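You operate a simulated robot arm through the tools that you are given. There is no shell and no other tool. Be economical: measure what you need, move in short steps, check, and stop when the job is done.

Carry out the task below with a simulated two-armed robot. There is one attempt and no reset: what you move stays moved.

## Task
Take the numbered tub on the teal table and put it away on the slatted table. Then fetch the green cap from the inside of the dipping tub and set it in the inside of the green tub. Then put the blue-handled jug from the slatted table on the front ledge. The order counts. Set down upright: blue-handled jug.
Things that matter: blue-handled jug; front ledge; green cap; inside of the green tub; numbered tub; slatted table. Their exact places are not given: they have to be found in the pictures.

It is judged by the outcome, as a careful person would: the job done as asked, and still so three seconds after it is handed in. It fails if anything else is knocked over, pushed out of place, dropped, spilled or broken. A push-on lid holds only when it is set on centred and level and pressed home; a screw cap is set on level and turned clockwise until tight.

## Robot
Two 7-joint arms with fingered hands on one trunk, on a base that drives. Base frame: it is fixed to the floor where the robot stands at the start and does not move with it; the origin is under the middle of the robot, x ahead of it, y to its left, z up; the surface under the hand at the start is at about z = 720. Readings come in mm, degrees, newtons and seconds.
The left shoulder is at the start at [73, 154, 1034], the right one opposite. With the tool pointing down near the work surface each hand reaches from about 440 to 860 mm from the robot's upright axis, wherever it stands, measured 20 degrees to its own side. Places, roughly: blue-handled jug [-4250, 5250, 750]; front ledge (47x21 cm) [-360, 3620, 600]; green cap [2250, 1250, 500]; inside of the green tub (42x24 cm) [-160, 2860, 720]; slatted table [-4600, 5400, 700]. Payload 4 kg a hand.
The TCP of each hand is the grasp point between the finger pads, 30 mm short of the fingertips. In the tool frame z runs along the fingers and y along their closing line. Largest opening 104 mm; the body of the gripper starts 35 mm behind the TCP. The gripper is a hand of 3 fingers: y runs from the thumb to the fingers, the wrist lies at [-15, -104, -178] in the tool frame, and closing takes about 1.5 s.
Orientation is told as [roll, pitch, yaw] about the base's x, y, z axes, in that order, counted from this pose: with the fingers straight down and the wrist toward the robot, the tool's x, y and z point along [0, 1, 0], [1, 0, 0] and [0, 0, -1] of the base frame.

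## Interface
- The arms move only by the tool send_rows. It takes "left_commands", "right_commands" or both (then of equal length, played together; a hand with none holds still); each is a list of rows, each a list of 7 numbers: the closure, from 0 (fully open) to 1 (shut), then the shift along the tool's x, y, z in mm, then the turn, a rotation vector about the tool's x, y, z in degrees. In form: [[claw, tx, ty, tz, rx, ry, rz], ...]. A call has 1 to 12 rows; each row shifts and turns the commanded pose from where the row before left it, along the tool's axes as they then stand. A row lasts 0.2 s, in which the tool goes at most 50 mm and 8.6 degrees; a call with a longer step from one row to the next is refused whole, and so is a gripper value outside its range. Where a pose cannot be reached the arm comes as near as it can. A force on the tool above 40 N (or 10 N above the force at the start of the call, whichever is more), or a blocked arm, ends the call early, and 0.2 s more pass. Each finger travels about 153 mm/s and halts on what it meets, pressing with about 25 N; the grip force reading is that of the motor and also rises with nothing between the fingers. The clock runs only during rows and for 0.2 s after the last one: add rows that do not move to give the fingers time. The reply holds the time, the measured pose of the TCP, the force on the tool along the base axes, the opening and the grip force, in the units named above and with some noise, with the torque about the TCP (base axes, N m) and any sound that the robot's microphone picked up, and new pictures: "views" is both (left out), scene, wrist or none (wrist: the cameras of the hands that moved).
- Cameras (640 x 400 px; columns grow to the right, rows downward): "scene" is now at [133.1, -27.9, 1290.3]; the picture's right is [-0.21, -0.98, 0.00], its down [-0.43, 0.09, -0.90] and it looks along [0.88, -0.19, -0.44] (base axes); focal length 276 px, centre (320, 200). "left" rides on the left gripper at [-64, -94, -117] in its tool frame; the picture's right is [-0.72, -0.33, 0.61], its down [0.64, -0.65, 0.40] and it looks along [0.27, 0.68, 0.68] (tool axes); focal length 238 px, centre (320, 200). "right" rides on the right gripper at [64, -94, -117] in its tool frame; the picture's right is [-0.72, 0.33, -0.61], its down [-0.64, -0.65, 0.40] and it looks along [-0.27, 0.68, 0.68] (tool axes); focal length 238 px, centre (320, 200).
- move_column(by): slides the trunk up (or, below 0, down) by that many mm; the arms and the scene camera ride with it, the base frame stays. It gives what a move gives, with no picture.
- base_move(legs): drives the robot by 1 to 6 legs, each [ahead, left, turn to the left] in mm, mm and degrees, along the robot's own axes; the way and the turn of a leg run together, so that a leg with both is an arc; at most 1500 mm and 180 degrees a leg. The arms and the cameras ride along, it lands a little off, and it stops where it bumps. It gives what a move gives, and a new picture of the scene camera.
- set_grasp(shape, hand): the hand has 3 fingers and takes this shape, open, in about a second: jaw (thumb against the fingers, like two jaws); tri (thumb and two fingers); tip (a fingertip pinch); poke (one finger out to press); point (the index stretched); flat (the hand flat); cup (the hand cupped); fist (a fist). The gripper value then closes the fingers along that shape, each until it touches; the sizes above hold for jaw. It gives what a move gives, with no picture.
- head_to(pan, tilt): turns the head with the scene camera to pan (to the left, within 86 degrees either way) and tilt (down, from -29 to 69), counted from straight ahead of the robot. It gives what a move gives, and a new picture of the scene camera.
- probe_pixels(camera, pixels): for up to 12 pixels [column, row] of the newest picture of that camera ("zoom" is the newest enlarged one), the place [x, y, z] in the base frame of the surface seen there, good to about 2 mm, but the place of the scene camera against the robot may be out by one fixed shift of up to 25 mm in any direction. The clock stands still meanwhile.
- close_up(camera, box): a new picture of the part [left, top, right, bottom] of that camera's present view, enlarged. The clock stands still meanwhile.
- sign_off(): hands the job in; it is judged then, once.

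Keep the steps short. Do not move on a guess: measure, check each grasp and each placing, and mend mistakes. In all there are 110 turns and 260 pictures (those below and enlarged ones count). Leave the grippers open and the arms clear of the work at the hand-in unless told otherwise, and finish with a single line.

The tools are called after ">>>" as a command line: name --argument value ..., lists and objects as JSON in quotes. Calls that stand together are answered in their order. send_rows: Moves the arms, as the interface text tells. Its arguments: {"type":"object","properties":{"left_commands":{"type":"array"},"right_commands":{"type":"array"},"views":{"type":"string","enum":["both","scene","wrist","none"]}},"required":[]} The other tools are called the same way: move_column (by) slides the trunk up or down; set_grasp (shape, hand) gives the hand a shape; base_move (legs) drives the base; head_to (pan, tilt) turns the head that bears the scene camera; probe_pixels (camera, pixels) gives the place of the surface under pixels of a picture; close_up (camera, box) takes an enlarged picture of a part of a camera's view; sign_off () hands the job in.

At the start:

```text
time_s: 0.0
left_position: [557.8, 180.1, 939.4]
left_tool_rot: [0.0, 0.1, 0.0]
left_contact_force: [0.1, -1.1, 0.4]
left_ft_torque: [-0.02, -0.01, 0.03]
left_opening: 103.5
left_grip_force: 0.1
left_shape: jaw
right_position: [549.1, -271.1, 995.5]
right_tool_rot: [0.0, 0.1, 0.0]
right_contact_force: [-0.1, 0.6, 0.3]
right_ft_torque: [0.0, -0.01, 0.02]
right_opening: 103.5
right_grip_force: 0.0
right_shape: jaw
trunk travel left (down, up): [-450.0, 490.0]
robot x, y, heading: [1.5, 1.8, -0.2]
head pan, tilt: [-11.9, 25.6]
```

scene: 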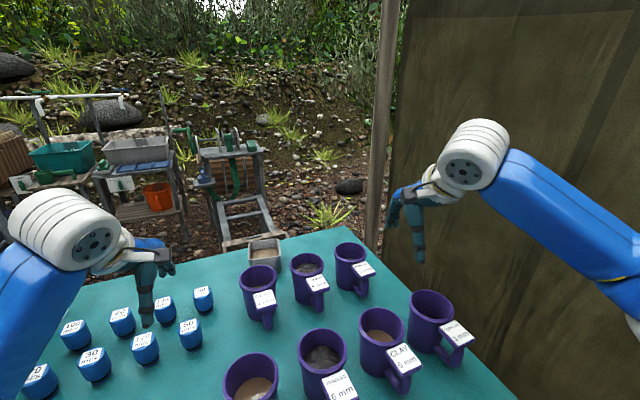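
right: 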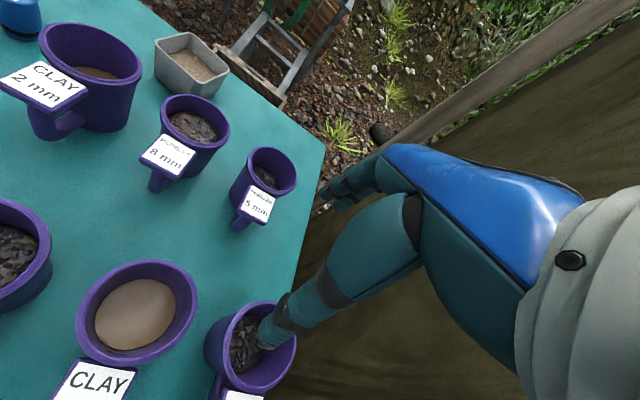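
left: 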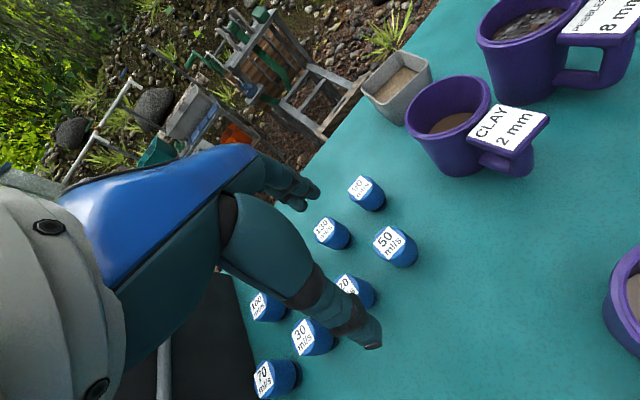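

I see a teal table with purple mugs, blue blocks and a small grey tub at (264,250). I'll enlarge that region and the background.

>>> close_up --camera "scene" --box '[200, 220, 360, 320]'

>>> close_up --camera "scene" --box '[0, 60, 290, 241]'

>>> close_up --camera "left" --box '[230, 30, 550, 230]'

>>> head_to --pan 60 --tilt 15

```text
4.00 times, centred on (280, 270) of scene
```

zoom: 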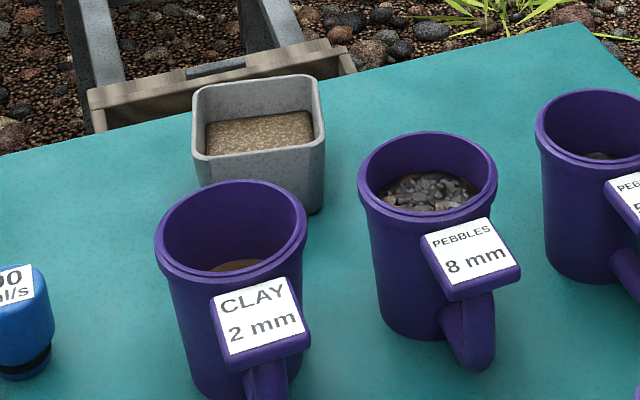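

```text
2.21 times, centred on (145, 150) of scene
```

zoom: 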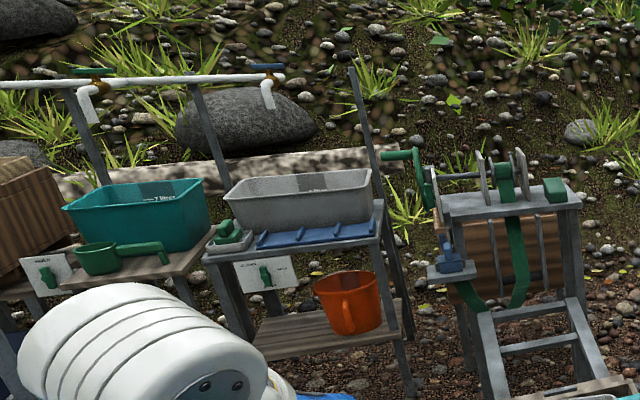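

```text
2.00 times, centred on (390, 130) of left
```

zoom: 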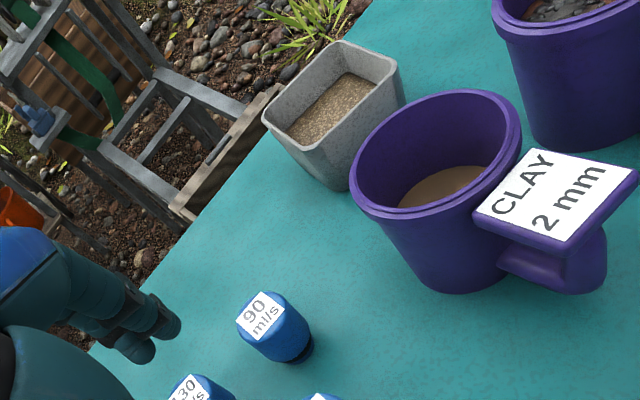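

```text
time_s: 1.4
left_position: [554.8, 180.5, 940.7]
left_tool_rot: [0.0, 0.0, 0.0]
left_contact_force: [0.2, 0.3, 0.2]
left_ft_torque: [0.02, -0.03, -0.02]
left_opening: 103.6
left_grip_force: 0.1
left_shape: jaw
right_position: [546.2, -270.3, 995.5]
right_tool_rot: [-0.1, -0.1, 0.1]
right_contact_force: [0.0, 0.0, -0.5]
right_ft_torque: [0.02, 0.02, 0.01]
right_opening: 103.6
right_grip_force: 0.1
right_shape: jaw
trunk travel left (down, up): [-450.0, 490.0]
robot x, y, heading: [1.3, 0.9, 0.1]
head pan, tilt: [60.0, 15.0]
```

scene: 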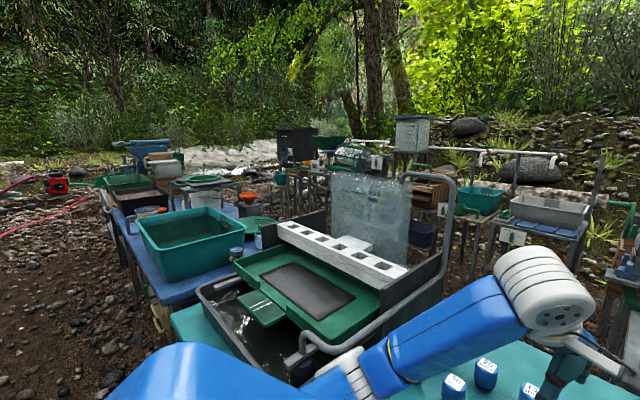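

Blue blocks are labelled with ml/s; the tub with a number isn't certain. I'll look at the teal table all over and the places farther off.

>>> head_to --pan 20 --tilt 55

>>> head_to --pan -30 --tilt 50

>>> head_to --pan 72 --tilt 10

>>> close_up --camera "scene" --box '[180, 100, 500, 300]'

>>> close_up --camera "scene" --box '[380, 100, 640, 262]'

```text
time_s: 2.5
left_position: [554.5, 179.2, 940.2]
left_tool_rot: [-0.1, 0.1, 0.0]
left_contact_force: [-0.4, 0.5, 0.0]
left_ft_torque: [0.02, -0.02, -0.02]
left_opening: 104.0
left_grip_force: 0.0
left_shape: jaw
right_position: [546.9, -271.2, 996.7]
right_tool_rot: [-0.1, 0.1, 0.1]
right_contact_force: [-0.2, -0.7, -0.6]
right_ft_torque: [-0.02, 0.03, -0.03]
right_opening: 103.7
right_grip_force: 0.1
right_shape: jaw
trunk travel left (down, up): [-450.0, 490.0]
robot x, y, heading: [-1.9, 2.2, 0.1]
head pan, tilt: [20.0, 55.0]
```

scene: 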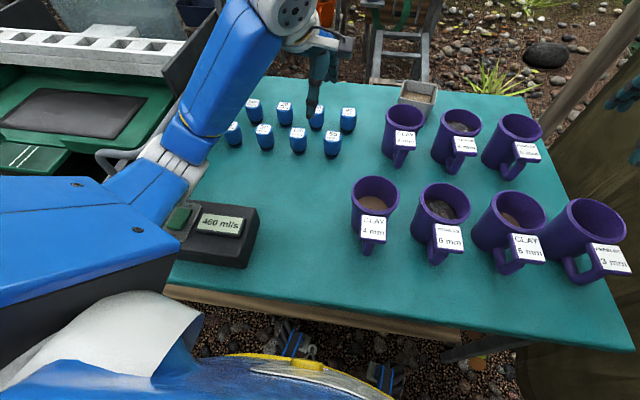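

```text
time_s: 3.7
left_position: [555.5, 180.0, 940.3]
left_tool_rot: [0.1, 0.0, 0.0]
left_contact_force: [-0.8, -1.0, -0.4]
left_ft_torque: [0.02, 0.0, -0.01]
left_opening: 104.0
left_grip_force: 0.1
left_shape: jaw
right_position: [546.9, -270.8, 995.5]
right_tool_rot: [0.0, 0.0, 0.0]
right_contact_force: [-0.3, 0.0, -0.8]
right_ft_torque: [0.04, -0.02, -0.02]
right_opening: 103.7
right_grip_force: 0.0
right_shape: jaw
trunk travel left (down, up): [-450.0, 490.0]
robot x, y, heading: [-0.9, 1.1, -0.1]
head pan, tilt: [-30.0, 50.0]
```

scene: 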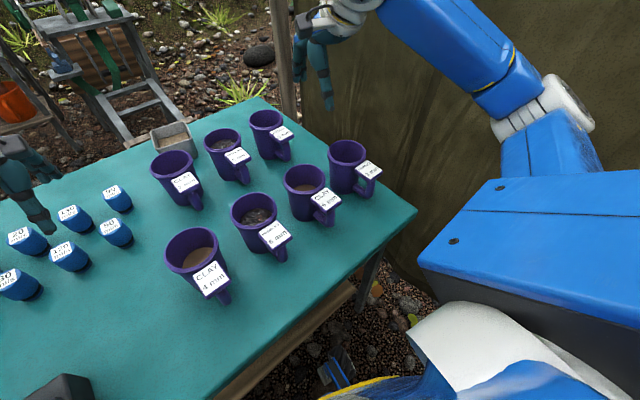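

```text
time_s: 5.5
left_position: [555.3, 179.6, 940.5]
left_tool_rot: [0.1, 0.0, 0.0]
left_contact_force: [0.3, 0.2, -0.7]
left_ft_torque: [-0.01, 0.0, 0.04]
left_opening: 103.6
left_grip_force: 0.0
left_shape: jaw
right_position: [546.3, -270.1, 996.0]
right_tool_rot: [0.1, 0.0, -0.1]
right_contact_force: [0.8, -0.2, -0.1]
right_ft_torque: [0.0, 0.0, 0.0]
right_opening: 103.8
right_grip_force: 0.1
right_shape: jaw
trunk travel left (down, up): [-450.0, 490.0]
robot x, y, heading: [3.1, -2.8, -0.0]
head pan, tilt: [72.0, 10.0]
```

scene: 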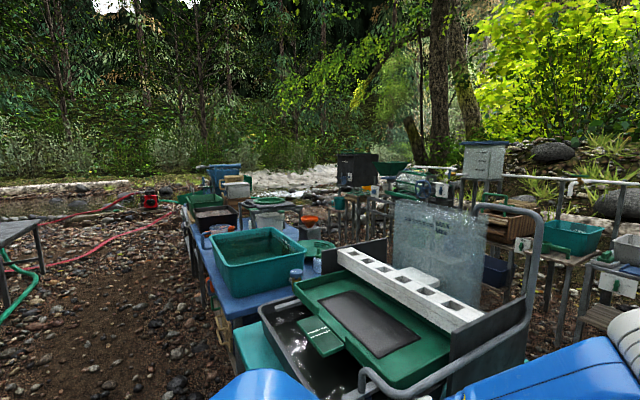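

```text
2.00 times, centred on (340, 200) of scene
```

zoom: 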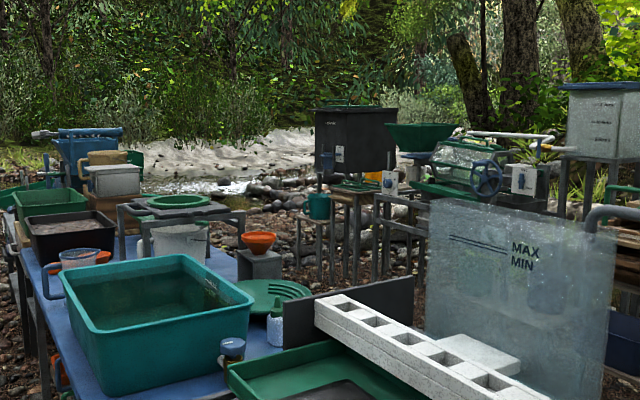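

```text
2.46 times, centred on (510, 181) of scene
```

zoom: 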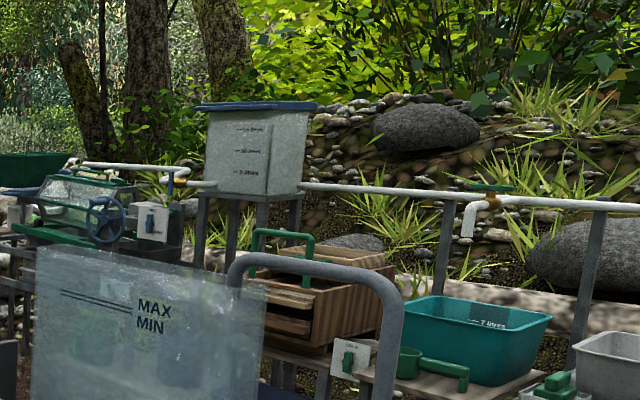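

Only one tub is on the teal table: the grey one. I'll probe its points, first looking straight at it, then check candidate places for the other targets.

>>> probe_pixels --camera "scene" --pixels '[[265, 262], [240, 230], [300, 225], [315, 247], [500, 160], [570, 235], [367, 168], [275, 200], [210, 215], [235, 185], [340, 200], [630, 245]]'

>>> head_to --pan -4 --tilt 35

>>> close_up --camera "scene" --box '[240, 140, 400, 240]'

```text
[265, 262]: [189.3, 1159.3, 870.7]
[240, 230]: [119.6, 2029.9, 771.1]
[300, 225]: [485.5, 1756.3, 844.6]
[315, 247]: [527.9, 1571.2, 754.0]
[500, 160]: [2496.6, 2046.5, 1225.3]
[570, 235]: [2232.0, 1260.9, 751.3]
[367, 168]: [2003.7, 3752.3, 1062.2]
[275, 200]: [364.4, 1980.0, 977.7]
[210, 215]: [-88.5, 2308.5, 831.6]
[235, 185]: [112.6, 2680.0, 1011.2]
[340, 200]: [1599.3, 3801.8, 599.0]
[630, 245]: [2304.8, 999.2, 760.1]
```

```text
time_s: 7.0
left_position: [555.0, 179.2, 939.6]
left_tool_rot: [0.0, 0.1, 0.1]
left_contact_force: [-0.3, -0.2, -0.3]
left_ft_torque: [-0.01, 0.0, 0.03]
left_opening: 103.6
left_grip_force: 0.1
left_shape: jaw
right_position: [547.9, -270.6, 996.0]
right_tool_rot: [0.0, 0.0, 0.0]
right_contact_force: [0.1, 0.1, -1.1]
right_ft_torque: [-0.02, -0.04, 0.0]
right_opening: 103.8
right_grip_force: 0.1
right_shape: jaw
trunk travel left (down, up): [-450.0, 490.0]
robot x, y, heading: [1.3, -0.2, -0.4]
head pan, tilt: [-4.0, 35.0]
```

scene: 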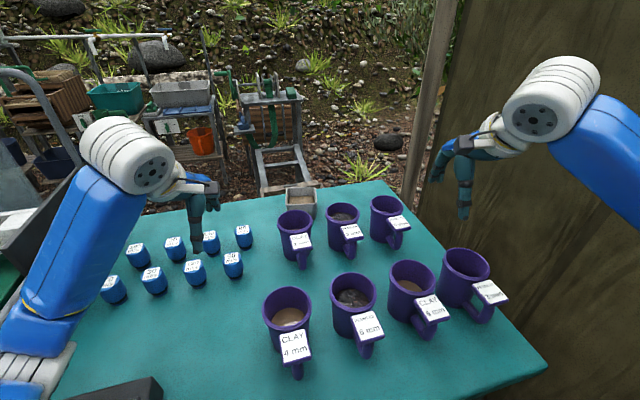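

```text
4.00 times, centred on (320, 190) of scene
```

zoom: 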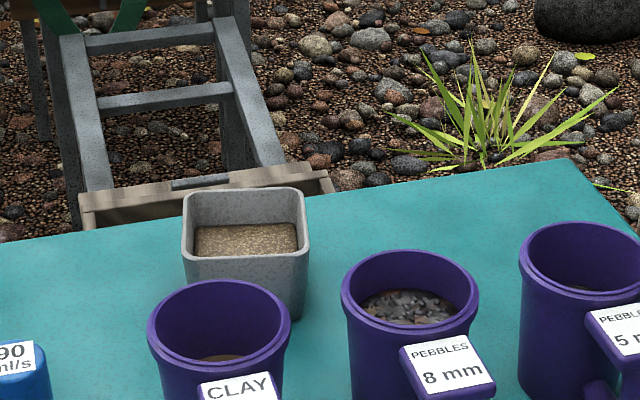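

Probing the grey tub rim in the zoom (corners), sand and table around.

>>> probe_pixels --camera "zoom" --pixels '[[186, 252], [306, 252], [297, 190], [187, 194], [245, 255], [240, 238], [245, 282], [160, 290], [330, 250], [290, 310], [220, 300], [340, 300]]'

>>> probe_pixels --camera "right" --pixels '[[156, 40], [182, 34], [228, 73], [190, 83], [192, 62], [183, 96], [215, 105]]'

>>> close_up --camera "right" --box '[110, 10, 270, 110]'

```text
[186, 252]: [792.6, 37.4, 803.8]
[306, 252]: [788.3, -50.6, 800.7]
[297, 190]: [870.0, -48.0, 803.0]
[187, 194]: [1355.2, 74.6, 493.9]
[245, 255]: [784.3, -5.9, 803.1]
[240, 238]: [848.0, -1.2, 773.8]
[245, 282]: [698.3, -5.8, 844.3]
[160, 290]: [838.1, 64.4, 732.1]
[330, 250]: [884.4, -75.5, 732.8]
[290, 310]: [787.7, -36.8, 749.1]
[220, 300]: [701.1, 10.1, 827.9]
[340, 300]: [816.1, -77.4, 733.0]
```

```text
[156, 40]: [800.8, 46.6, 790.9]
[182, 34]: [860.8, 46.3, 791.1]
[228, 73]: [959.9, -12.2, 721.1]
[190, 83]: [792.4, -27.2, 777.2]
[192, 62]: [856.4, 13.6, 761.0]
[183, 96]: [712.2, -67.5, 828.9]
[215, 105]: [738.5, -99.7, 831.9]
```

```text
4.00 times, centred on (190, 60) of right
```

zoom: 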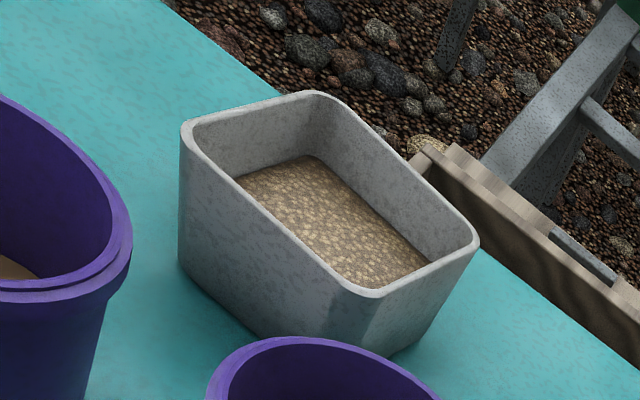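

The grey tub shows no number on the visible sides. I'll look further around before choosing: left-down, far left, right.

>>> head_to --pan 50 --tilt 45

>>> head_to --pan 86 --tilt 40

>>> head_to --pan 86 --tilt 8

>>> close_up --camera "scene" --box '[0, 130, 320, 330]'

>>> head_to --pan -86 --tilt 20

```text
time_s: 8.2
left_position: [554.5, 180.4, 940.4]
left_tool_rot: [0.0, 0.0, 0.0]
left_contact_force: [-0.3, 0.3, 0.2]
left_ft_torque: [-0.04, 0.01, -0.01]
left_opening: 103.8
left_grip_force: 0.0
left_shape: jaw
right_position: [546.9, -271.4, 995.9]
right_tool_rot: [0.0, 0.0, 0.0]
right_contact_force: [-0.3, 0.3, -0.5]
right_ft_torque: [0.06, -0.01, -0.03]
right_opening: 103.6
right_grip_force: 0.0
right_shape: jaw
trunk travel left (down, up): [-450.0, 490.0]
robot x, y, heading: [-0.5, 1.8, 0.0]
head pan, tilt: [50.0, 45.0]
```

scene: 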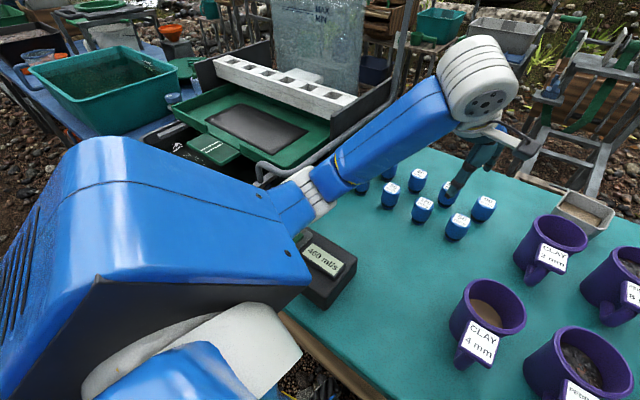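

```text
time_s: 9.2
left_position: [554.8, 180.4, 940.0]
left_tool_rot: [0.0, 0.0, -0.1]
left_contact_force: [-0.4, -0.8, 0.3]
left_ft_torque: [0.01, 0.0, 0.01]
left_opening: 103.8
left_grip_force: 0.0
left_shape: jaw
right_position: [546.7, -270.7, 996.5]
right_tool_rot: [0.0, 0.0, -0.1]
right_contact_force: [-0.3, -0.2, 0.3]
right_ft_torque: [-0.05, 0.0, 0.02]
right_opening: 103.5
right_grip_force: 0.1
right_shape: jaw
trunk travel left (down, up): [-450.0, 490.0]
robot x, y, heading: [-1.2, -0.5, 0.1]
head pan, tilt: [85.9, 40.0]
```

scene: 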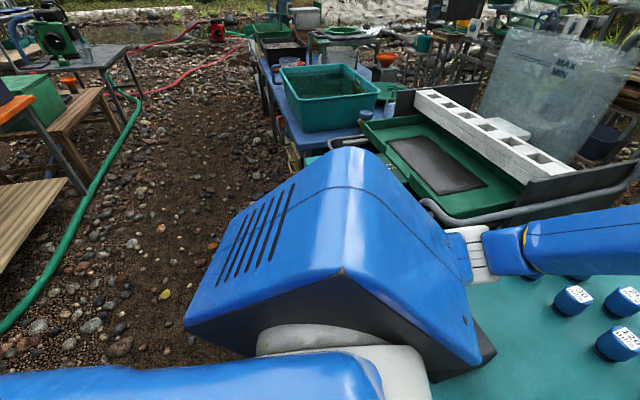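

```text
time_s: 10.2
left_position: [555.5, 180.1, 940.9]
left_tool_rot: [0.0, -0.1, 0.0]
left_contact_force: [0.6, 0.3, 0.1]
left_ft_torque: [0.01, 0.01, 0.01]
left_opening: 103.8
left_grip_force: 0.1
left_shape: jaw
right_position: [546.6, -270.4, 995.5]
right_tool_rot: [0.0, 0.0, 0.0]
right_contact_force: [-1.2, 0.3, 0.4]
right_ft_torque: [-0.01, 0.04, 0.03]
right_opening: 103.8
right_grip_force: 0.0
right_shape: jaw
trunk travel left (down, up): [-450.0, 490.0]
robot x, y, heading: [2.3, 1.2, -0.0]
head pan, tilt: [85.9, 8.0]
```

scene: 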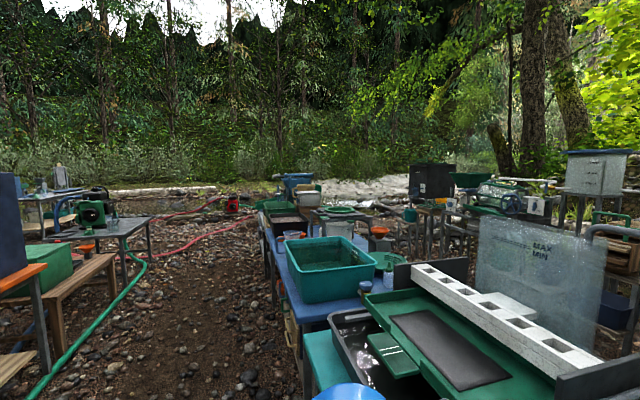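

```text
2.00 times, centred on (160, 230) of scene
```

zoom: 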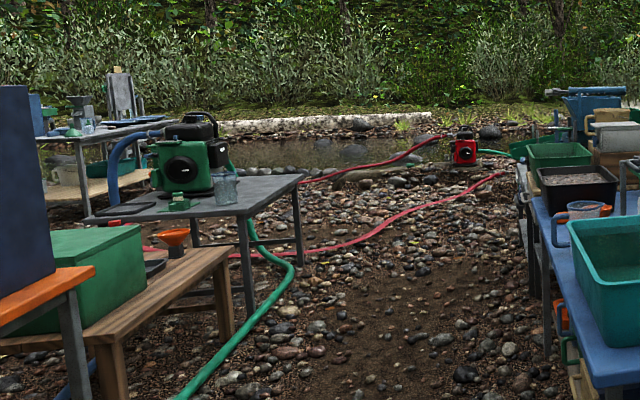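

```text
time_s: 12.8
left_position: [556.0, 179.5, 940.3]
left_tool_rot: [0.0, 0.1, 0.1]
left_contact_force: [0.4, -0.8, 0.0]
left_ft_torque: [-0.01, 0.03, 0.01]
left_opening: 103.6
left_grip_force: 0.0
left_shape: jaw
right_position: [546.9, -271.3, 996.8]
right_tool_rot: [0.0, -0.1, 0.0]
right_contact_force: [-0.2, 0.2, -0.3]
right_ft_torque: [0.06, -0.02, -0.03]
right_opening: 104.0
right_grip_force: 0.1
right_shape: jaw
trunk travel left (down, up): [-450.0, 490.0]
robot x, y, heading: [1.0, -3.4, -0.1]
head pan, tilt: [-85.9, 20.0]
```

scene: 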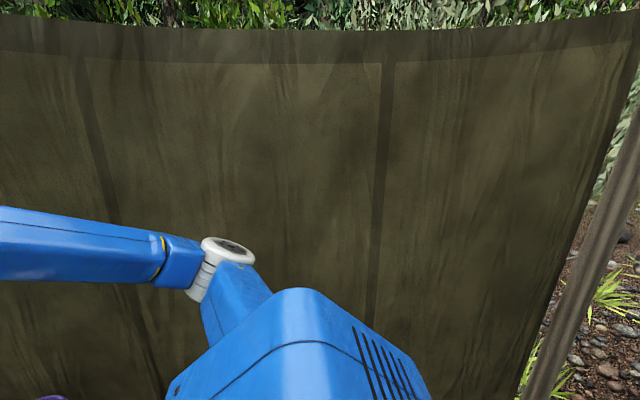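

Only the grey tub qualifies (likely number on the hidden far side, to be checked when held). I'll bring the right hand above it at about (830, 0, 910), well above mug tops (~832), and look.

>>> send_rows --right_commands '[[0, 27, 28, 8, 0, 0, 0], [0, 27, 28, 8, 0, 0, 0], [0, 27, 28, 8, 0, 0, 0], [0, 27, 28, 8, 0, 0, 0], [0, 27, 28, 8, 0, 0, 0], [0, 27, 28, 8, 0, 0, 0], [0, 27, 28, 8, 0, 0, 0], [0, 27, 28, 8, 0, 0, 0], [0, 27, 28, 8, 0, 0, 0], [0, 27, 28, 8, 0, 0, 0], [0, 0, 0, 0, 0, 0, 0]]' --views "wrist"

>>> head_to --pan -4 --tilt 35

```text
time_s: 15.2
left_position: [557.3, 179.0, 940.6]
left_tool_rot: [0.1, 0.1, 0.0]
left_contact_force: [-1.8, -0.3, 0.0]
left_ft_torque: [0.0, -0.01, 0.03]
left_opening: 104.1
left_grip_force: 0.1
left_shape: jaw
right_position: [811.0, -10.7, 912.5]
right_tool_rot: [0.0, 0.0, 0.1]
right_contact_force: [-0.2, -0.5, 0.9]
right_ft_torque: [0.06, 0.02, 0.02]
right_opening: 104.0
right_grip_force: 0.0
right_shape: jaw
right hand out of reach, approached as far as the arm can: row 10
trunk travel left (down, up): [-450.0, 490.0]
robot x, y, heading: [2.0, 0.2, -0.2]
head pan, tilt: [-85.9, 20.0]
```

right: 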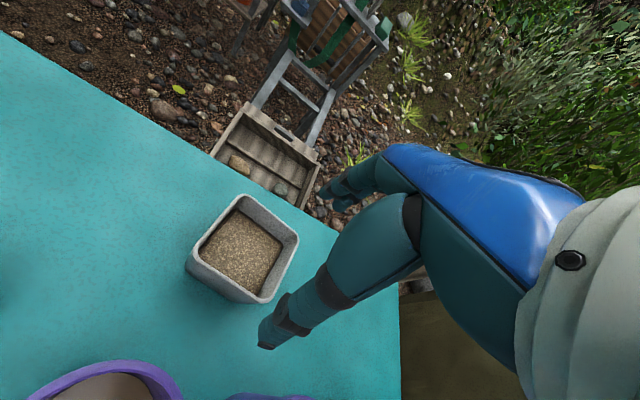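

```text
time_s: 16.7
left_position: [556.0, 182.3, 940.7]
left_tool_rot: [-0.2, 0.1, 0.0]
left_contact_force: [-0.8, -0.3, -0.3]
left_ft_torque: [-0.01, 0.04, -0.05]
left_opening: 103.9
left_grip_force: 0.1
left_shape: jaw
right_position: [810.9, -10.5, 912.6]
right_tool_rot: [-0.2, 0.1, 0.0]
right_contact_force: [0.8, -0.7, 0.2]
right_ft_torque: [0.0, -0.01, 0.0]
right_opening: 103.9
right_grip_force: 0.0
right_shape: jaw
trunk travel left (down, up): [-450.0, 490.0]
robot x, y, heading: [0.9, 1.3, -0.3]
head pan, tilt: [-4.0, 35.0]
```

scene: 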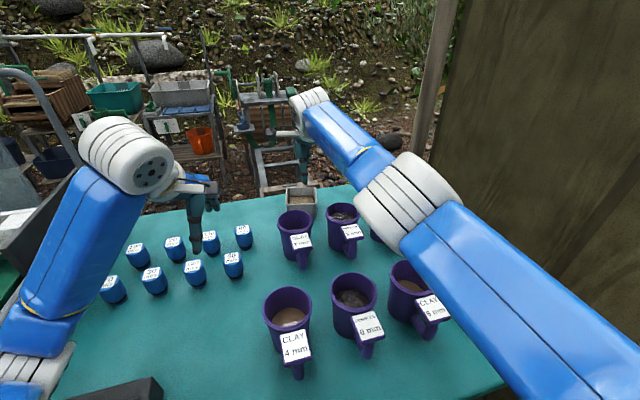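

The right hand falls 25 mm short. I'll check the gap between base and the table's near edge to see if I can drive forward a little.

>>> head_to --pan 10 --tilt 69

```text
time_s: 17.7
left_position: [555.2, 180.5, 940.1]
left_tool_rot: [-0.1, 0.0, -0.1]
left_contact_force: [-0.9, 0.3, 0.5]
left_ft_torque: [0.05, -0.01, 0.02]
left_opening: 103.6
left_grip_force: 0.1
left_shape: jaw
right_position: [811.3, -10.8, 911.9]
right_tool_rot: [-0.2, 0.0, 0.0]
right_contact_force: [0.2, -0.8, -0.2]
right_ft_torque: [-0.03, 0.02, -0.03]
right_opening: 104.0
right_grip_force: 0.1
right_shape: jaw
trunk travel left (down, up): [-450.0, 490.0]
robot x, y, heading: [2.9, -0.6, 0.2]
head pan, tilt: [10.0, 68.8]
```

scene: 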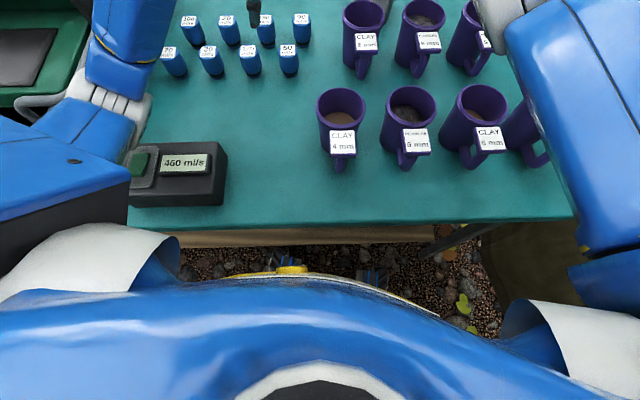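

>>> probe_pixels --camera "scene" --pixels '[[300, 228], [290, 268], [350, 278], [300, 238], [340, 165], [368, 270]]'

```text
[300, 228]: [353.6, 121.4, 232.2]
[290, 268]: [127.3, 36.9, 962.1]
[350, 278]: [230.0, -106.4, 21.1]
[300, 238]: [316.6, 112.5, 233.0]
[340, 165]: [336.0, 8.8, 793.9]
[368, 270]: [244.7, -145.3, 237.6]
```

Table edge near x≈320, robot's lower part at ≈245. I'll drive forward 40 mm carefully.

>>> base_move --legs '[[40, 0, 0]]'

>>> head_to --pan -2 --tilt 40

>>> send_rows --right_commands '[[0, 0, 0, 0, 0, 0, 0]]' --views "wrist"

```text
time_s: 18.6
left_position: [582.9, 183.1, 939.9]
left_tool_rot: [0.0, 0.1, 0.4]
left_contact_force: [0.5, -0.2, -0.2]
left_ft_torque: [0.0, 0.03, 0.0]
left_opening: 103.8
left_grip_force: 0.1
left_shape: jaw
right_position: [838.4, -6.5, 910.6]
right_tool_rot: [-0.1, 0.1, 0.4]
right_contact_force: [-0.7, -0.1, -0.4]
right_ft_torque: [-0.02, -0.01, -0.03]
right_opening: 103.7
right_grip_force: 0.1
right_shape: jaw
trunk travel left (down, up): [-450.0, 490.0]
robot x, y, heading: [27.9, -4.0, 0.2]
head pan, tilt: [10.0, 68.8]
```

scene: 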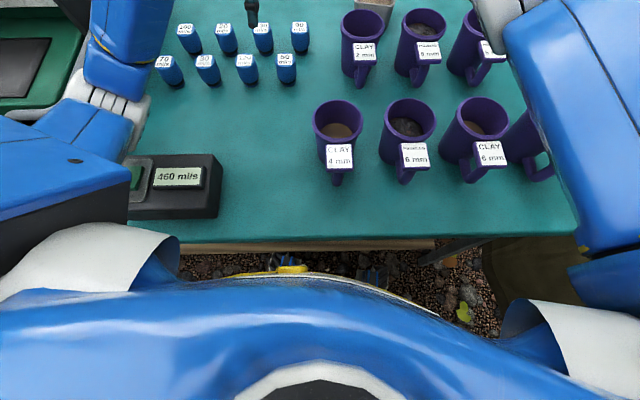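

```text
time_s: 19.5
left_position: [578.3, 187.5, 940.7]
left_tool_rot: [-0.2, -0.2, 0.5]
left_contact_force: [0.5, 0.5, -0.2]
left_ft_torque: [0.03, -0.01, 0.02]
left_opening: 103.8
left_grip_force: 0.1
left_shape: jaw
right_position: [836.2, -1.9, 915.2]
right_tool_rot: [-0.3, -0.3, 0.4]
right_contact_force: [0.2, 0.2, -0.6]
right_ft_torque: [0.02, -0.01, -0.01]
right_opening: 103.5
right_grip_force: 0.1
right_shape: jaw
trunk travel left (down, up): [-450.0, 490.0]
robot x, y, heading: [27.1, -1.3, 0.5]
head pan, tilt: [-2.0, 40.0]
```

scene: 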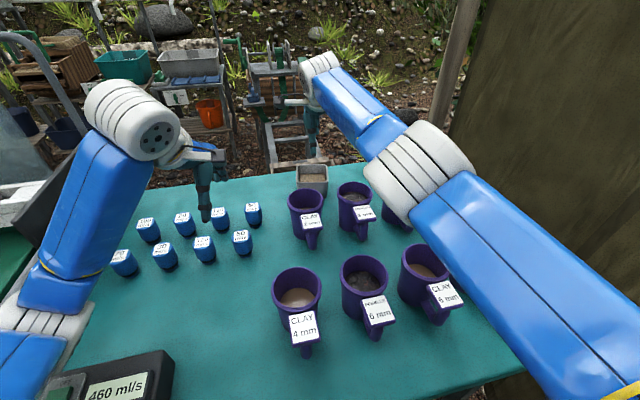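

```text
time_s: 19.9
left_position: [578.3, 186.7, 940.3]
left_tool_rot: [-0.1, -0.1, 0.5]
left_contact_force: [0.0, -0.6, 0.4]
left_ft_torque: [0.01, -0.01, -0.04]
left_opening: 103.7
left_grip_force: 0.1
left_shape: jaw
right_position: [836.4, -3.3, 916.1]
right_tool_rot: [-0.3, -0.1, 0.3]
right_contact_force: [-0.3, 0.6, 0.0]
right_ft_torque: [0.02, 0.0, -0.01]
right_opening: 104.1
right_grip_force: 0.1
right_shape: jaw
trunk travel left (down, up): [-450.0, 490.0]
robot x, y, heading: [31.7, -1.9, 0.4]
head pan, tilt: [-2.0, 40.0]
```

right: 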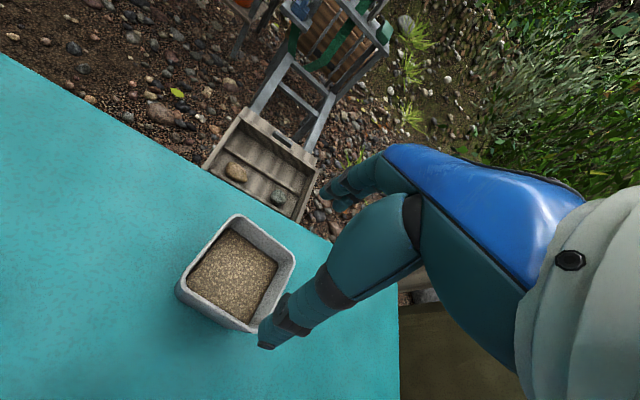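

Measuring the rim from the wrist camera.

>>> close_up --camera "right" --box '[160, 200, 320, 360]'

>>> probe_pixels --camera "right" --pixels '[[181, 286], [190, 270], [212, 240], [238, 217], [265, 234], [293, 263], [280, 285], [252, 330], [215, 311], [235, 275], [170, 290]]'

```text
2.50 times, centred on (240, 280) of right
```

zoom: 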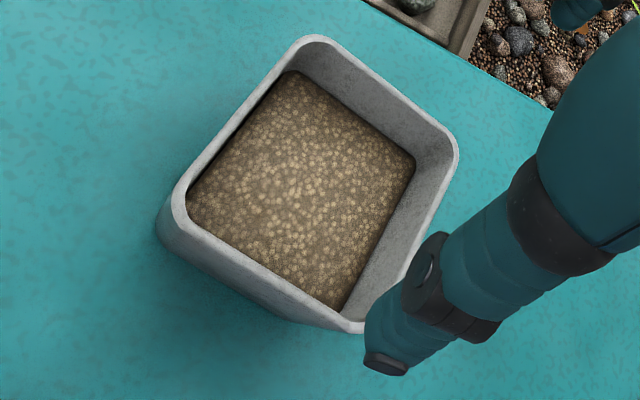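

```text
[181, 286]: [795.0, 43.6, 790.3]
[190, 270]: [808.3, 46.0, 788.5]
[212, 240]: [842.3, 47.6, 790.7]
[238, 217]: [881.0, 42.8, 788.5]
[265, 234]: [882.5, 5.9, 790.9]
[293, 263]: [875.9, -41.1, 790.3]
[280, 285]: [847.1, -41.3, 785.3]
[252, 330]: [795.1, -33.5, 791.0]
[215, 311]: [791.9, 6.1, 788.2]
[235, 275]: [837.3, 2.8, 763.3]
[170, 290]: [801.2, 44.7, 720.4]
```

Rim spans x 791–885, y −44…48, centre (838, 2), top z 790; opening 104 leaves 5 mm per side. I'll centre and descend to fingertips just above the rim, then check.

>>> send_rows --right_commands '[[0, 5, 2, 20, 0, 0, 0], [0, 0, 0, 25, 0, 0, 0], [0, 0, 0, 25, 0, 0, 0], [0, 0, 0, 18, 0, 0, 0], [0, 0, 0, 0, 0, 0, 0], [0, 0, 0, 0, 0, 0, 0]]' --views "wrist"

```text
time_s: 21.3
left_position: [578.7, 187.1, 940.6]
left_tool_rot: [-0.2, -0.2, 0.3]
left_contact_force: [0.1, -0.3, 0.7]
left_ft_torque: [-0.02, -0.02, 0.02]
left_opening: 103.6
left_grip_force: 0.1
left_shape: jaw
right_position: [833.9, -0.3, 825.4]
right_tool_rot: [-0.4, -0.2, 0.3]
right_contact_force: [0.3, 0.4, 0.1]
right_ft_torque: [-0.01, 0.01, 0.02]
right_opening: 103.7
right_grip_force: 0.1
right_shape: jaw
right hand out of reach, approached as far as the arm can: row 3
trunk travel left (down, up): [-450.0, 490.0]
robot x, y, heading: [27.3, 3.7, 0.2]
head pan, tilt: [-2.0, 40.0]
```

right: 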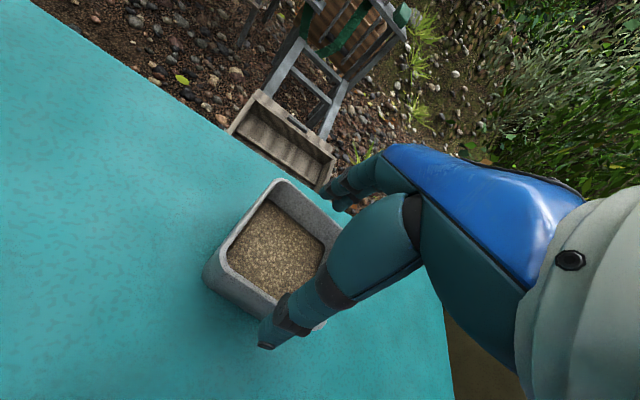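

The arm is again slightly short. Turning the base left ~7° brings the right shoulder forward. First lift the right hand and pull the left hand in and up.

>>> send_rows --right_commands '[[0, 0, 0, -30, 0, 0, 0], [0, 0, -5, -30, 0, 0, 0], [0, 0, -5, -20, 0, 0, 0], [0, 0, 0, 0, 0, 0, 0]]' --left_commands '[[0, -15, -30, -30, 0, 0, 0], [0, -15, -30, -30, 0, 0, 0], [0, -15, -30, -20, 0, 0, 0], [0, 0, 0, 0, 0, 0, 0]]' --views "none"

>>> base_move --legs '[[10, 0, 8]]'

```text
time_s: 22.3
left_position: [489.7, 143.3, 1020.7]
left_tool_rot: [-0.2, 0.0, 0.5]
left_contact_force: [-0.1, -0.9, 0.0]
left_ft_torque: [-0.04, 0.0, -0.03]
left_opening: 103.5
left_grip_force: 0.1
left_shape: jaw
right_position: [825.0, -0.5, 905.8]
right_tool_rot: [-0.3, -0.1, 0.4]
right_contact_force: [-0.5, -0.1, 0.2]
right_ft_torque: [0.03, 0.01, 0.03]
right_opening: 104.0
right_grip_force: 0.1
right_shape: jaw
trunk travel left (down, up): [-450.0, 490.0]
robot x, y, heading: [30.7, -0.4, 0.5]
head pan, tilt: [-2.0, 40.0]
```

```text
time_s: 23.3
left_position: [476.0, 200.2, 1021.9]
left_tool_rot: [0.1, -0.1, 8.4]
left_contact_force: [0.4, -0.3, 0.2]
left_ft_torque: [-0.02, 0.02, -0.03]
left_opening: 103.7
left_grip_force: 0.1
left_shape: jaw
right_position: [826.6, 105.2, 905.3]
right_tool_rot: [0.1, -0.1, 8.4]
right_contact_force: [0.5, -0.9, -0.3]
right_ft_torque: [0.0, 0.02, -0.02]
right_opening: 104.0
right_grip_force: 0.0
right_shape: jaw
trunk travel left (down, up): [-450.0, 490.0]
robot x, y, heading: [38.6, -5.5, 8.2]
head pan, tilt: [-2.0, 40.0]
```

scene: 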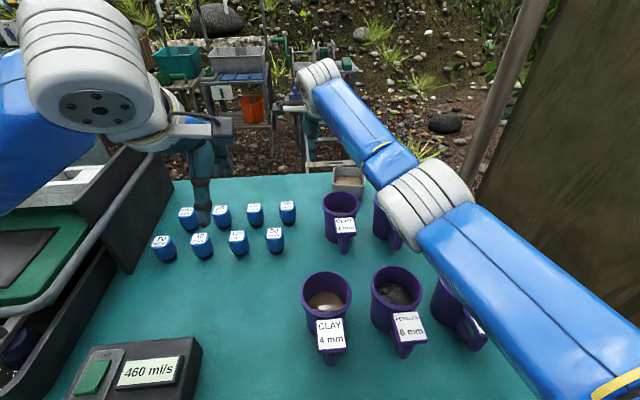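

Now straighten the yaw (+8.4° about tool z) and shift above the tub at (838, 2).

>>> send_rows --right_commands '[[0, 0, 0, 0, 0, 0, 8.4], [0, -35, 4, 0, 0, 0, 0], [0, -35, 4, 0, 0, 0, 0], [0, -33, 3, 0, 0, 0, 0], [0, 0, 0, 30, 0, 0, 0], [0, 0, 0, 30, 0, 0, 0], [0, 0, 0, 20, 0, 0, 0], [0, 0, 0, 0, 0, 0, 0], [0, 0, 0, 0, 0, 0, 0]]' --views "wrist"

```text
time_s: 25.3
left_position: [473.8, 203.2, 1022.5]
left_tool_rot: [-0.2, -0.1, 8.4]
left_contact_force: [-0.7, -0.2, 0.3]
left_ft_torque: [-0.01, 0.01, -0.01]
left_opening: 103.5
left_grip_force: 0.0
left_shape: jaw
right_position: [837.4, 6.3, 828.8]
right_tool_rot: [-0.2, -0.3, -0.1]
right_contact_force: [-0.2, 0.4, -0.3]
right_ft_torque: [-0.01, 0.01, -0.01]
right_opening: 104.0
right_grip_force: 0.0
right_shape: jaw
trunk travel left (down, up): [-450.0, 490.0]
robot x, y, heading: [35.8, 0.4, 8.3]
head pan, tilt: [-2.0, 40.0]
```

right: 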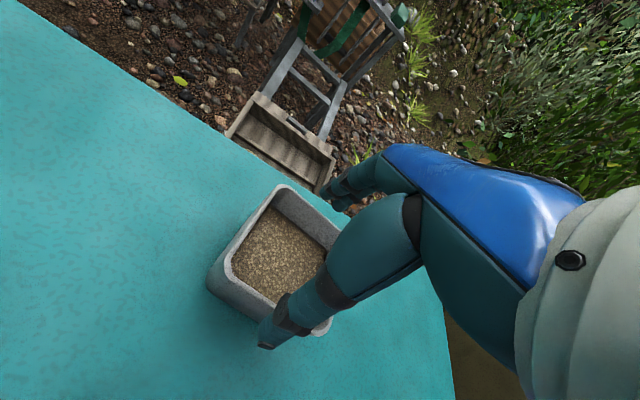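

In reach. Check rim once more from here for fine x centring.

>>> probe_pixels --camera "right" --pixels '[[284, 187], [300, 197], [320, 213], [232, 268], [236, 280], [250, 293], [262, 302], [255, 218], [215, 262]]'

>>> close_up --camera "right" --box '[200, 170, 360, 350]'

```text
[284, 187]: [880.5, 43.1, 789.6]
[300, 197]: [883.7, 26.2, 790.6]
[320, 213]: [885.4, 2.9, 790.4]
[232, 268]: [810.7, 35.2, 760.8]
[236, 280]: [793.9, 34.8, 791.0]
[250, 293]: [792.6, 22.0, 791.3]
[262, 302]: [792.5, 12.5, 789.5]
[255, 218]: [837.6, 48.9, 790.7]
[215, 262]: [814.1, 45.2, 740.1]
```

```text
2.22 times, centred on (280, 260) of right
```

zoom: 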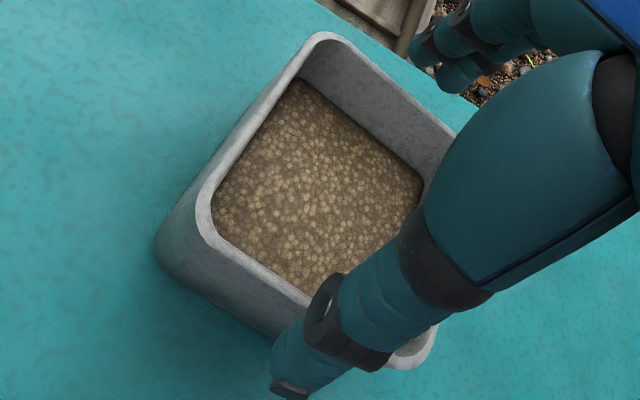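

Shift −4 in y, +1 in x and lower 25 mm, checking for contact.

>>> send_rows --right_commands '[[0, -4, 1, 0, 0, 0, 0], [0, 0, 0, 8, 0, 0, 0], [0, 0, 0, 8, 0, 0, 0], [0, 0, 0, 8, 0, 0, 0], [0, 0, 0, 0, 0, 0, 0]]' --views "both"

```text
time_s: 26.5
left_position: [473.1, 204.0, 1021.7]
left_tool_rot: [-0.1, -0.2, 8.5]
left_contact_force: [0.4, 0.3, -0.8]
left_ft_torque: [0.02, 0.02, -0.01]
left_opening: 103.8
left_grip_force: 0.1
left_shape: jaw
right_position: [836.6, 1.1, 803.8]
right_tool_rot: [-0.2, -0.3, -0.1]
right_contact_force: [0.8, 0.3, 1.4]
right_ft_torque: [0.02, -0.09, 0.02]
right_opening: 104.0
right_grip_force: 0.1
right_shape: jaw
trunk travel left (down, up): [-450.0, 490.0]
robot x, y, heading: [39.8, -0.5, 8.0]
head pan, tilt: [-2.0, 40.0]
```

scene: 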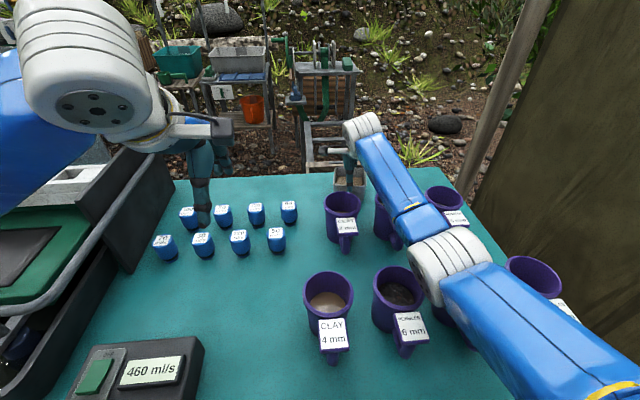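
right: 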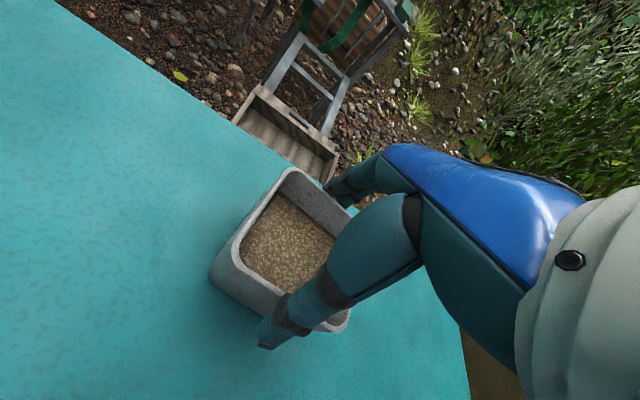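

Low force. Check forearm clearance over the mugs before lowering further.

>>> probe_pixels --camera "scene" --pixels '[[420, 225], [400, 200], [450, 275], [440, 190], [380, 195], [520, 330]]'

```text
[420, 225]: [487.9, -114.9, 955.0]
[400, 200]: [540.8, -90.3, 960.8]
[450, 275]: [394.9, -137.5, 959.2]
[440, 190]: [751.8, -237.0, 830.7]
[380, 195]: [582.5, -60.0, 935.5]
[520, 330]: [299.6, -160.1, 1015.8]
```

Forearm has clearance. Lower the remaining 30 mm.

>>> send_rows --right_commands '[[0, 0, 1.5, 0, 0, 0, 0], [0, 0, 0, 8, 0, 0, 0], [0, 0, 0, 8, 0, 0, 0], [0, 0, 0, 8, 0, 0, 0], [0, 0, 0, 6, 0, 0, 0], [0, 0, 0, 0, 0, 0, 0]]' --views "wrist"

```text
time_s: 27.9
left_position: [469.9, 205.2, 1022.9]
left_tool_rot: [-0.2, -0.5, 8.4]
left_contact_force: [-0.3, -0.1, -0.2]
left_ft_torque: [-0.01, 0.02, 0.02]
left_opening: 103.7
left_grip_force: 0.0
left_shape: jaw
right_position: [837.2, 2.6, 780.5]
right_tool_rot: [-0.1, -1.0, 0.0]
right_contact_force: [4.2, -0.9, 26.2]
right_ft_torque: [0.17, -0.52, -0.08]
right_opening: 103.8
right_grip_force: 0.0
right_shape: jaw
trunk travel left (down, up): [-450.0, 490.0]
robot x, y, heading: [36.6, 1.6, 8.5]
head pan, tilt: [-2.0, 40.0]
```

right: 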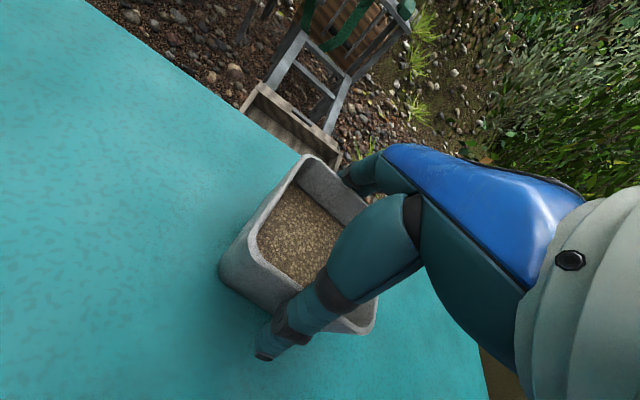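

26 N up: the finger bases touch the rim. Back off 5 mm and close.

>>> send_rows --right_commands '[[0, 0, 0, -7, 0, 0, 0], [0, 0, 0, 0, 0, 0, 0], [0.3, 0, 0, 0, 0, 0, 0], [0.6, 0, 0, 0, 0, 0, 0], [1, 0, 0, 0, 0, 0, 0], [1, 0, 0, 0, 0, 0, 0], [1, 0, 0, 0, 0, 0, 0], [1, 0, 0, 0, 0, 0, 0], [1, 0, 0, 0, 0, 0, 0], [1, 0, 0, 0, 0, 0, 0]]' --views "both"

```text
time_s: 30.1
left_position: [472.9, 204.3, 1022.3]
left_tool_rot: [-0.2, -0.4, 8.5]
left_contact_force: [0.4, -0.4, 0.0]
left_ft_torque: [0.01, -0.02, 0.01]
left_opening: 103.4
left_grip_force: 0.0
left_shape: jaw
right_position: [838.4, 1.9, 782.0]
right_tool_rot: [-0.1, -0.4, -0.1]
right_contact_force: [0.5, -0.1, 5.8]
right_ft_torque: [0.09, -0.52, -0.06]
right_opening: 80.1
right_grip_force: 25.3
right_shape: jaw
trunk travel left (down, up): [-450.0, 490.0]
robot x, y, heading: [38.0, 0.9, 8.2]
head pan, tilt: [-2.0, 40.0]
```

scene: 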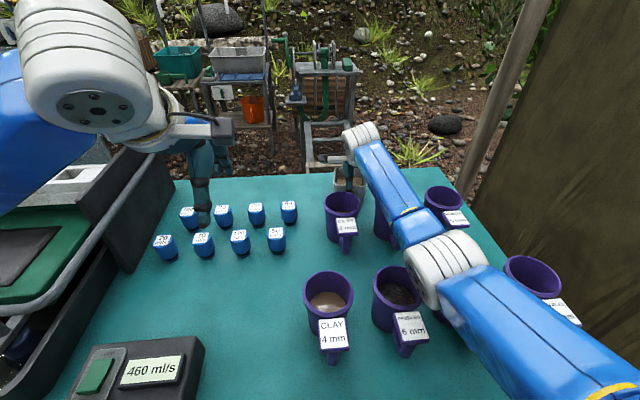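
right: 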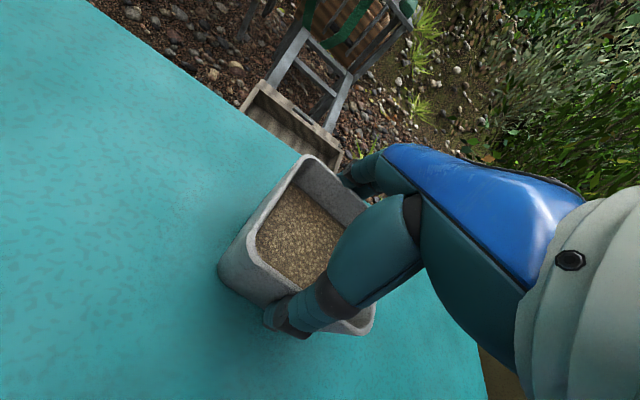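

Gripped at 80 mm, 25 N. Lift 30 mm slowly and check.

>>> send_rows --right_commands '[[1, 0, 0, -5, 0, 0, 0], [1, 0, 0, -5, 0, 0, 0], [1, 0, 0, -8, 0, 0, 0], [1, 0, 0, -8, 0, 0, 0], [1, 0, 0, -8, 0, 0, 0], [1, 0, 0, 0, 0, 0, 0]]' --views "both"

```text
time_s: 31.5
left_position: [474.0, 203.4, 1021.8]
left_tool_rot: [-0.2, -0.2, 8.4]
left_contact_force: [-0.5, 0.7, 0.0]
left_ft_torque: [-0.01, 0.01, -0.03]
left_opening: 103.9
left_grip_force: 0.1
left_shape: jaw
right_position: [841.2, 0.3, 814.3]
right_tool_rot: [-0.2, -0.2, -0.1]
right_contact_force: [1.2, 0.8, -4.2]
right_ft_torque: [0.01, -0.02, 0.0]
right_opening: 80.0
right_grip_force: 25.1
right_shape: jaw
trunk travel left (down, up): [-450.0, 490.0]
robot x, y, heading: [36.6, 1.4, 8.2]
head pan, tilt: [-2.0, 40.0]
```

scene: 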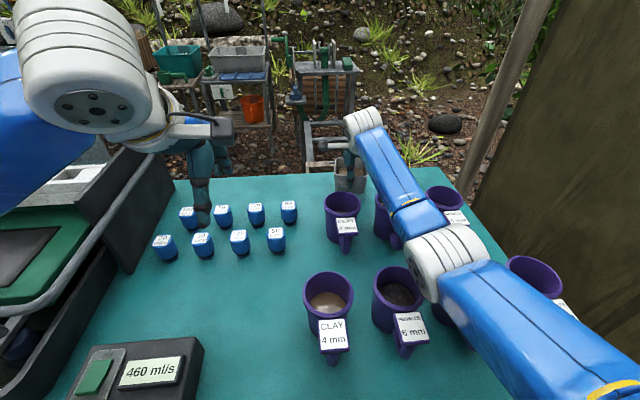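
right: 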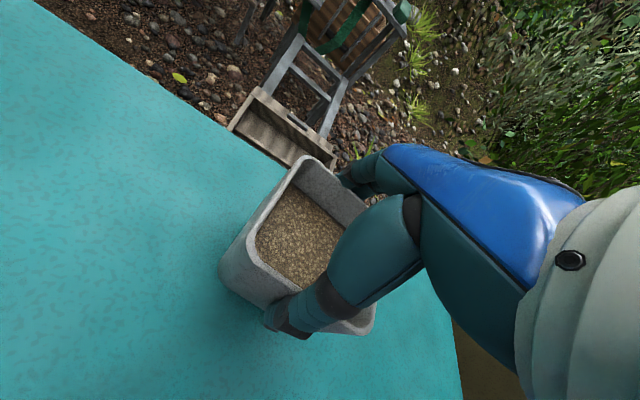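

Held firmly (≈0.43 kg), level. Lift high and retract over the mugs toward the robot.

>>> send_rows --right_commands '[[1, 0, 0, -30, 0, 0, 0], [1, 0, 0, -35, 0, 0, 0], [1, 0, 0, -35, 0, 0, 0], [1, 0, 0, -35, 0, 0, 0], [1, 0, -15, -30, 0, 0, 0], [1, -10, -30, -20, 0, 0, 0], [1, -20, -40, 0, 0, 0, 0], [1, -20, -40, 0, 0, 0, 0], [1, -20, -40, 0, 0, 0, 0], [1, -20, -40, 0, 0, 0, 0], [1, -20, -40, 0, 0, 0, 0], [1, -10, -20, 0, 0, 0, 0]]' --views "both"

```text
time_s: 34.1
left_position: [472.9, 202.6, 1022.6]
left_tool_rot: [-0.1, -0.3, 8.4]
left_contact_force: [0.0, 0.3, 0.8]
left_ft_torque: [0.0, 0.0, 0.02]
left_opening: 103.7
left_grip_force: 0.1
left_shape: jaw
right_position: [573.0, -121.1, 997.9]
right_tool_rot: [-0.1, -0.1, -0.1]
right_contact_force: [-0.2, -0.7, -3.2]
right_ft_torque: [0.03, -0.03, 0.01]
right_opening: 79.8
right_grip_force: 25.4
right_shape: jaw
trunk travel left (down, up): [-450.0, 490.0]
robot x, y, heading: [36.0, -0.9, 8.2]
head pan, tilt: [-2.0, 40.0]
```

scene: 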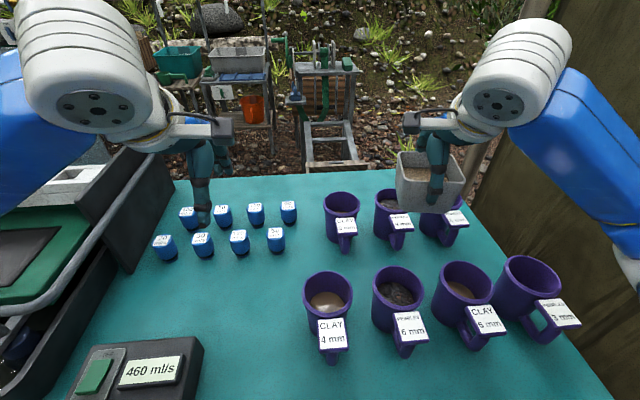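
right: 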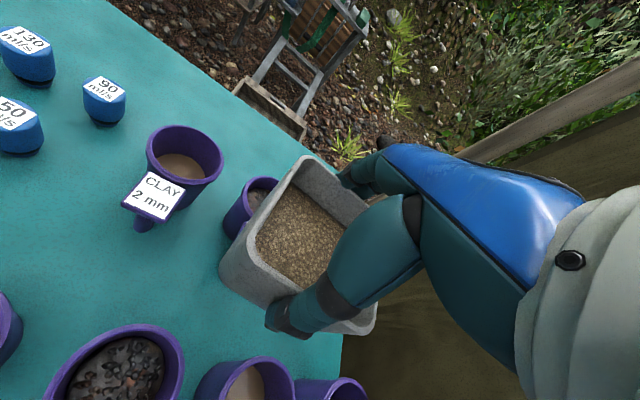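

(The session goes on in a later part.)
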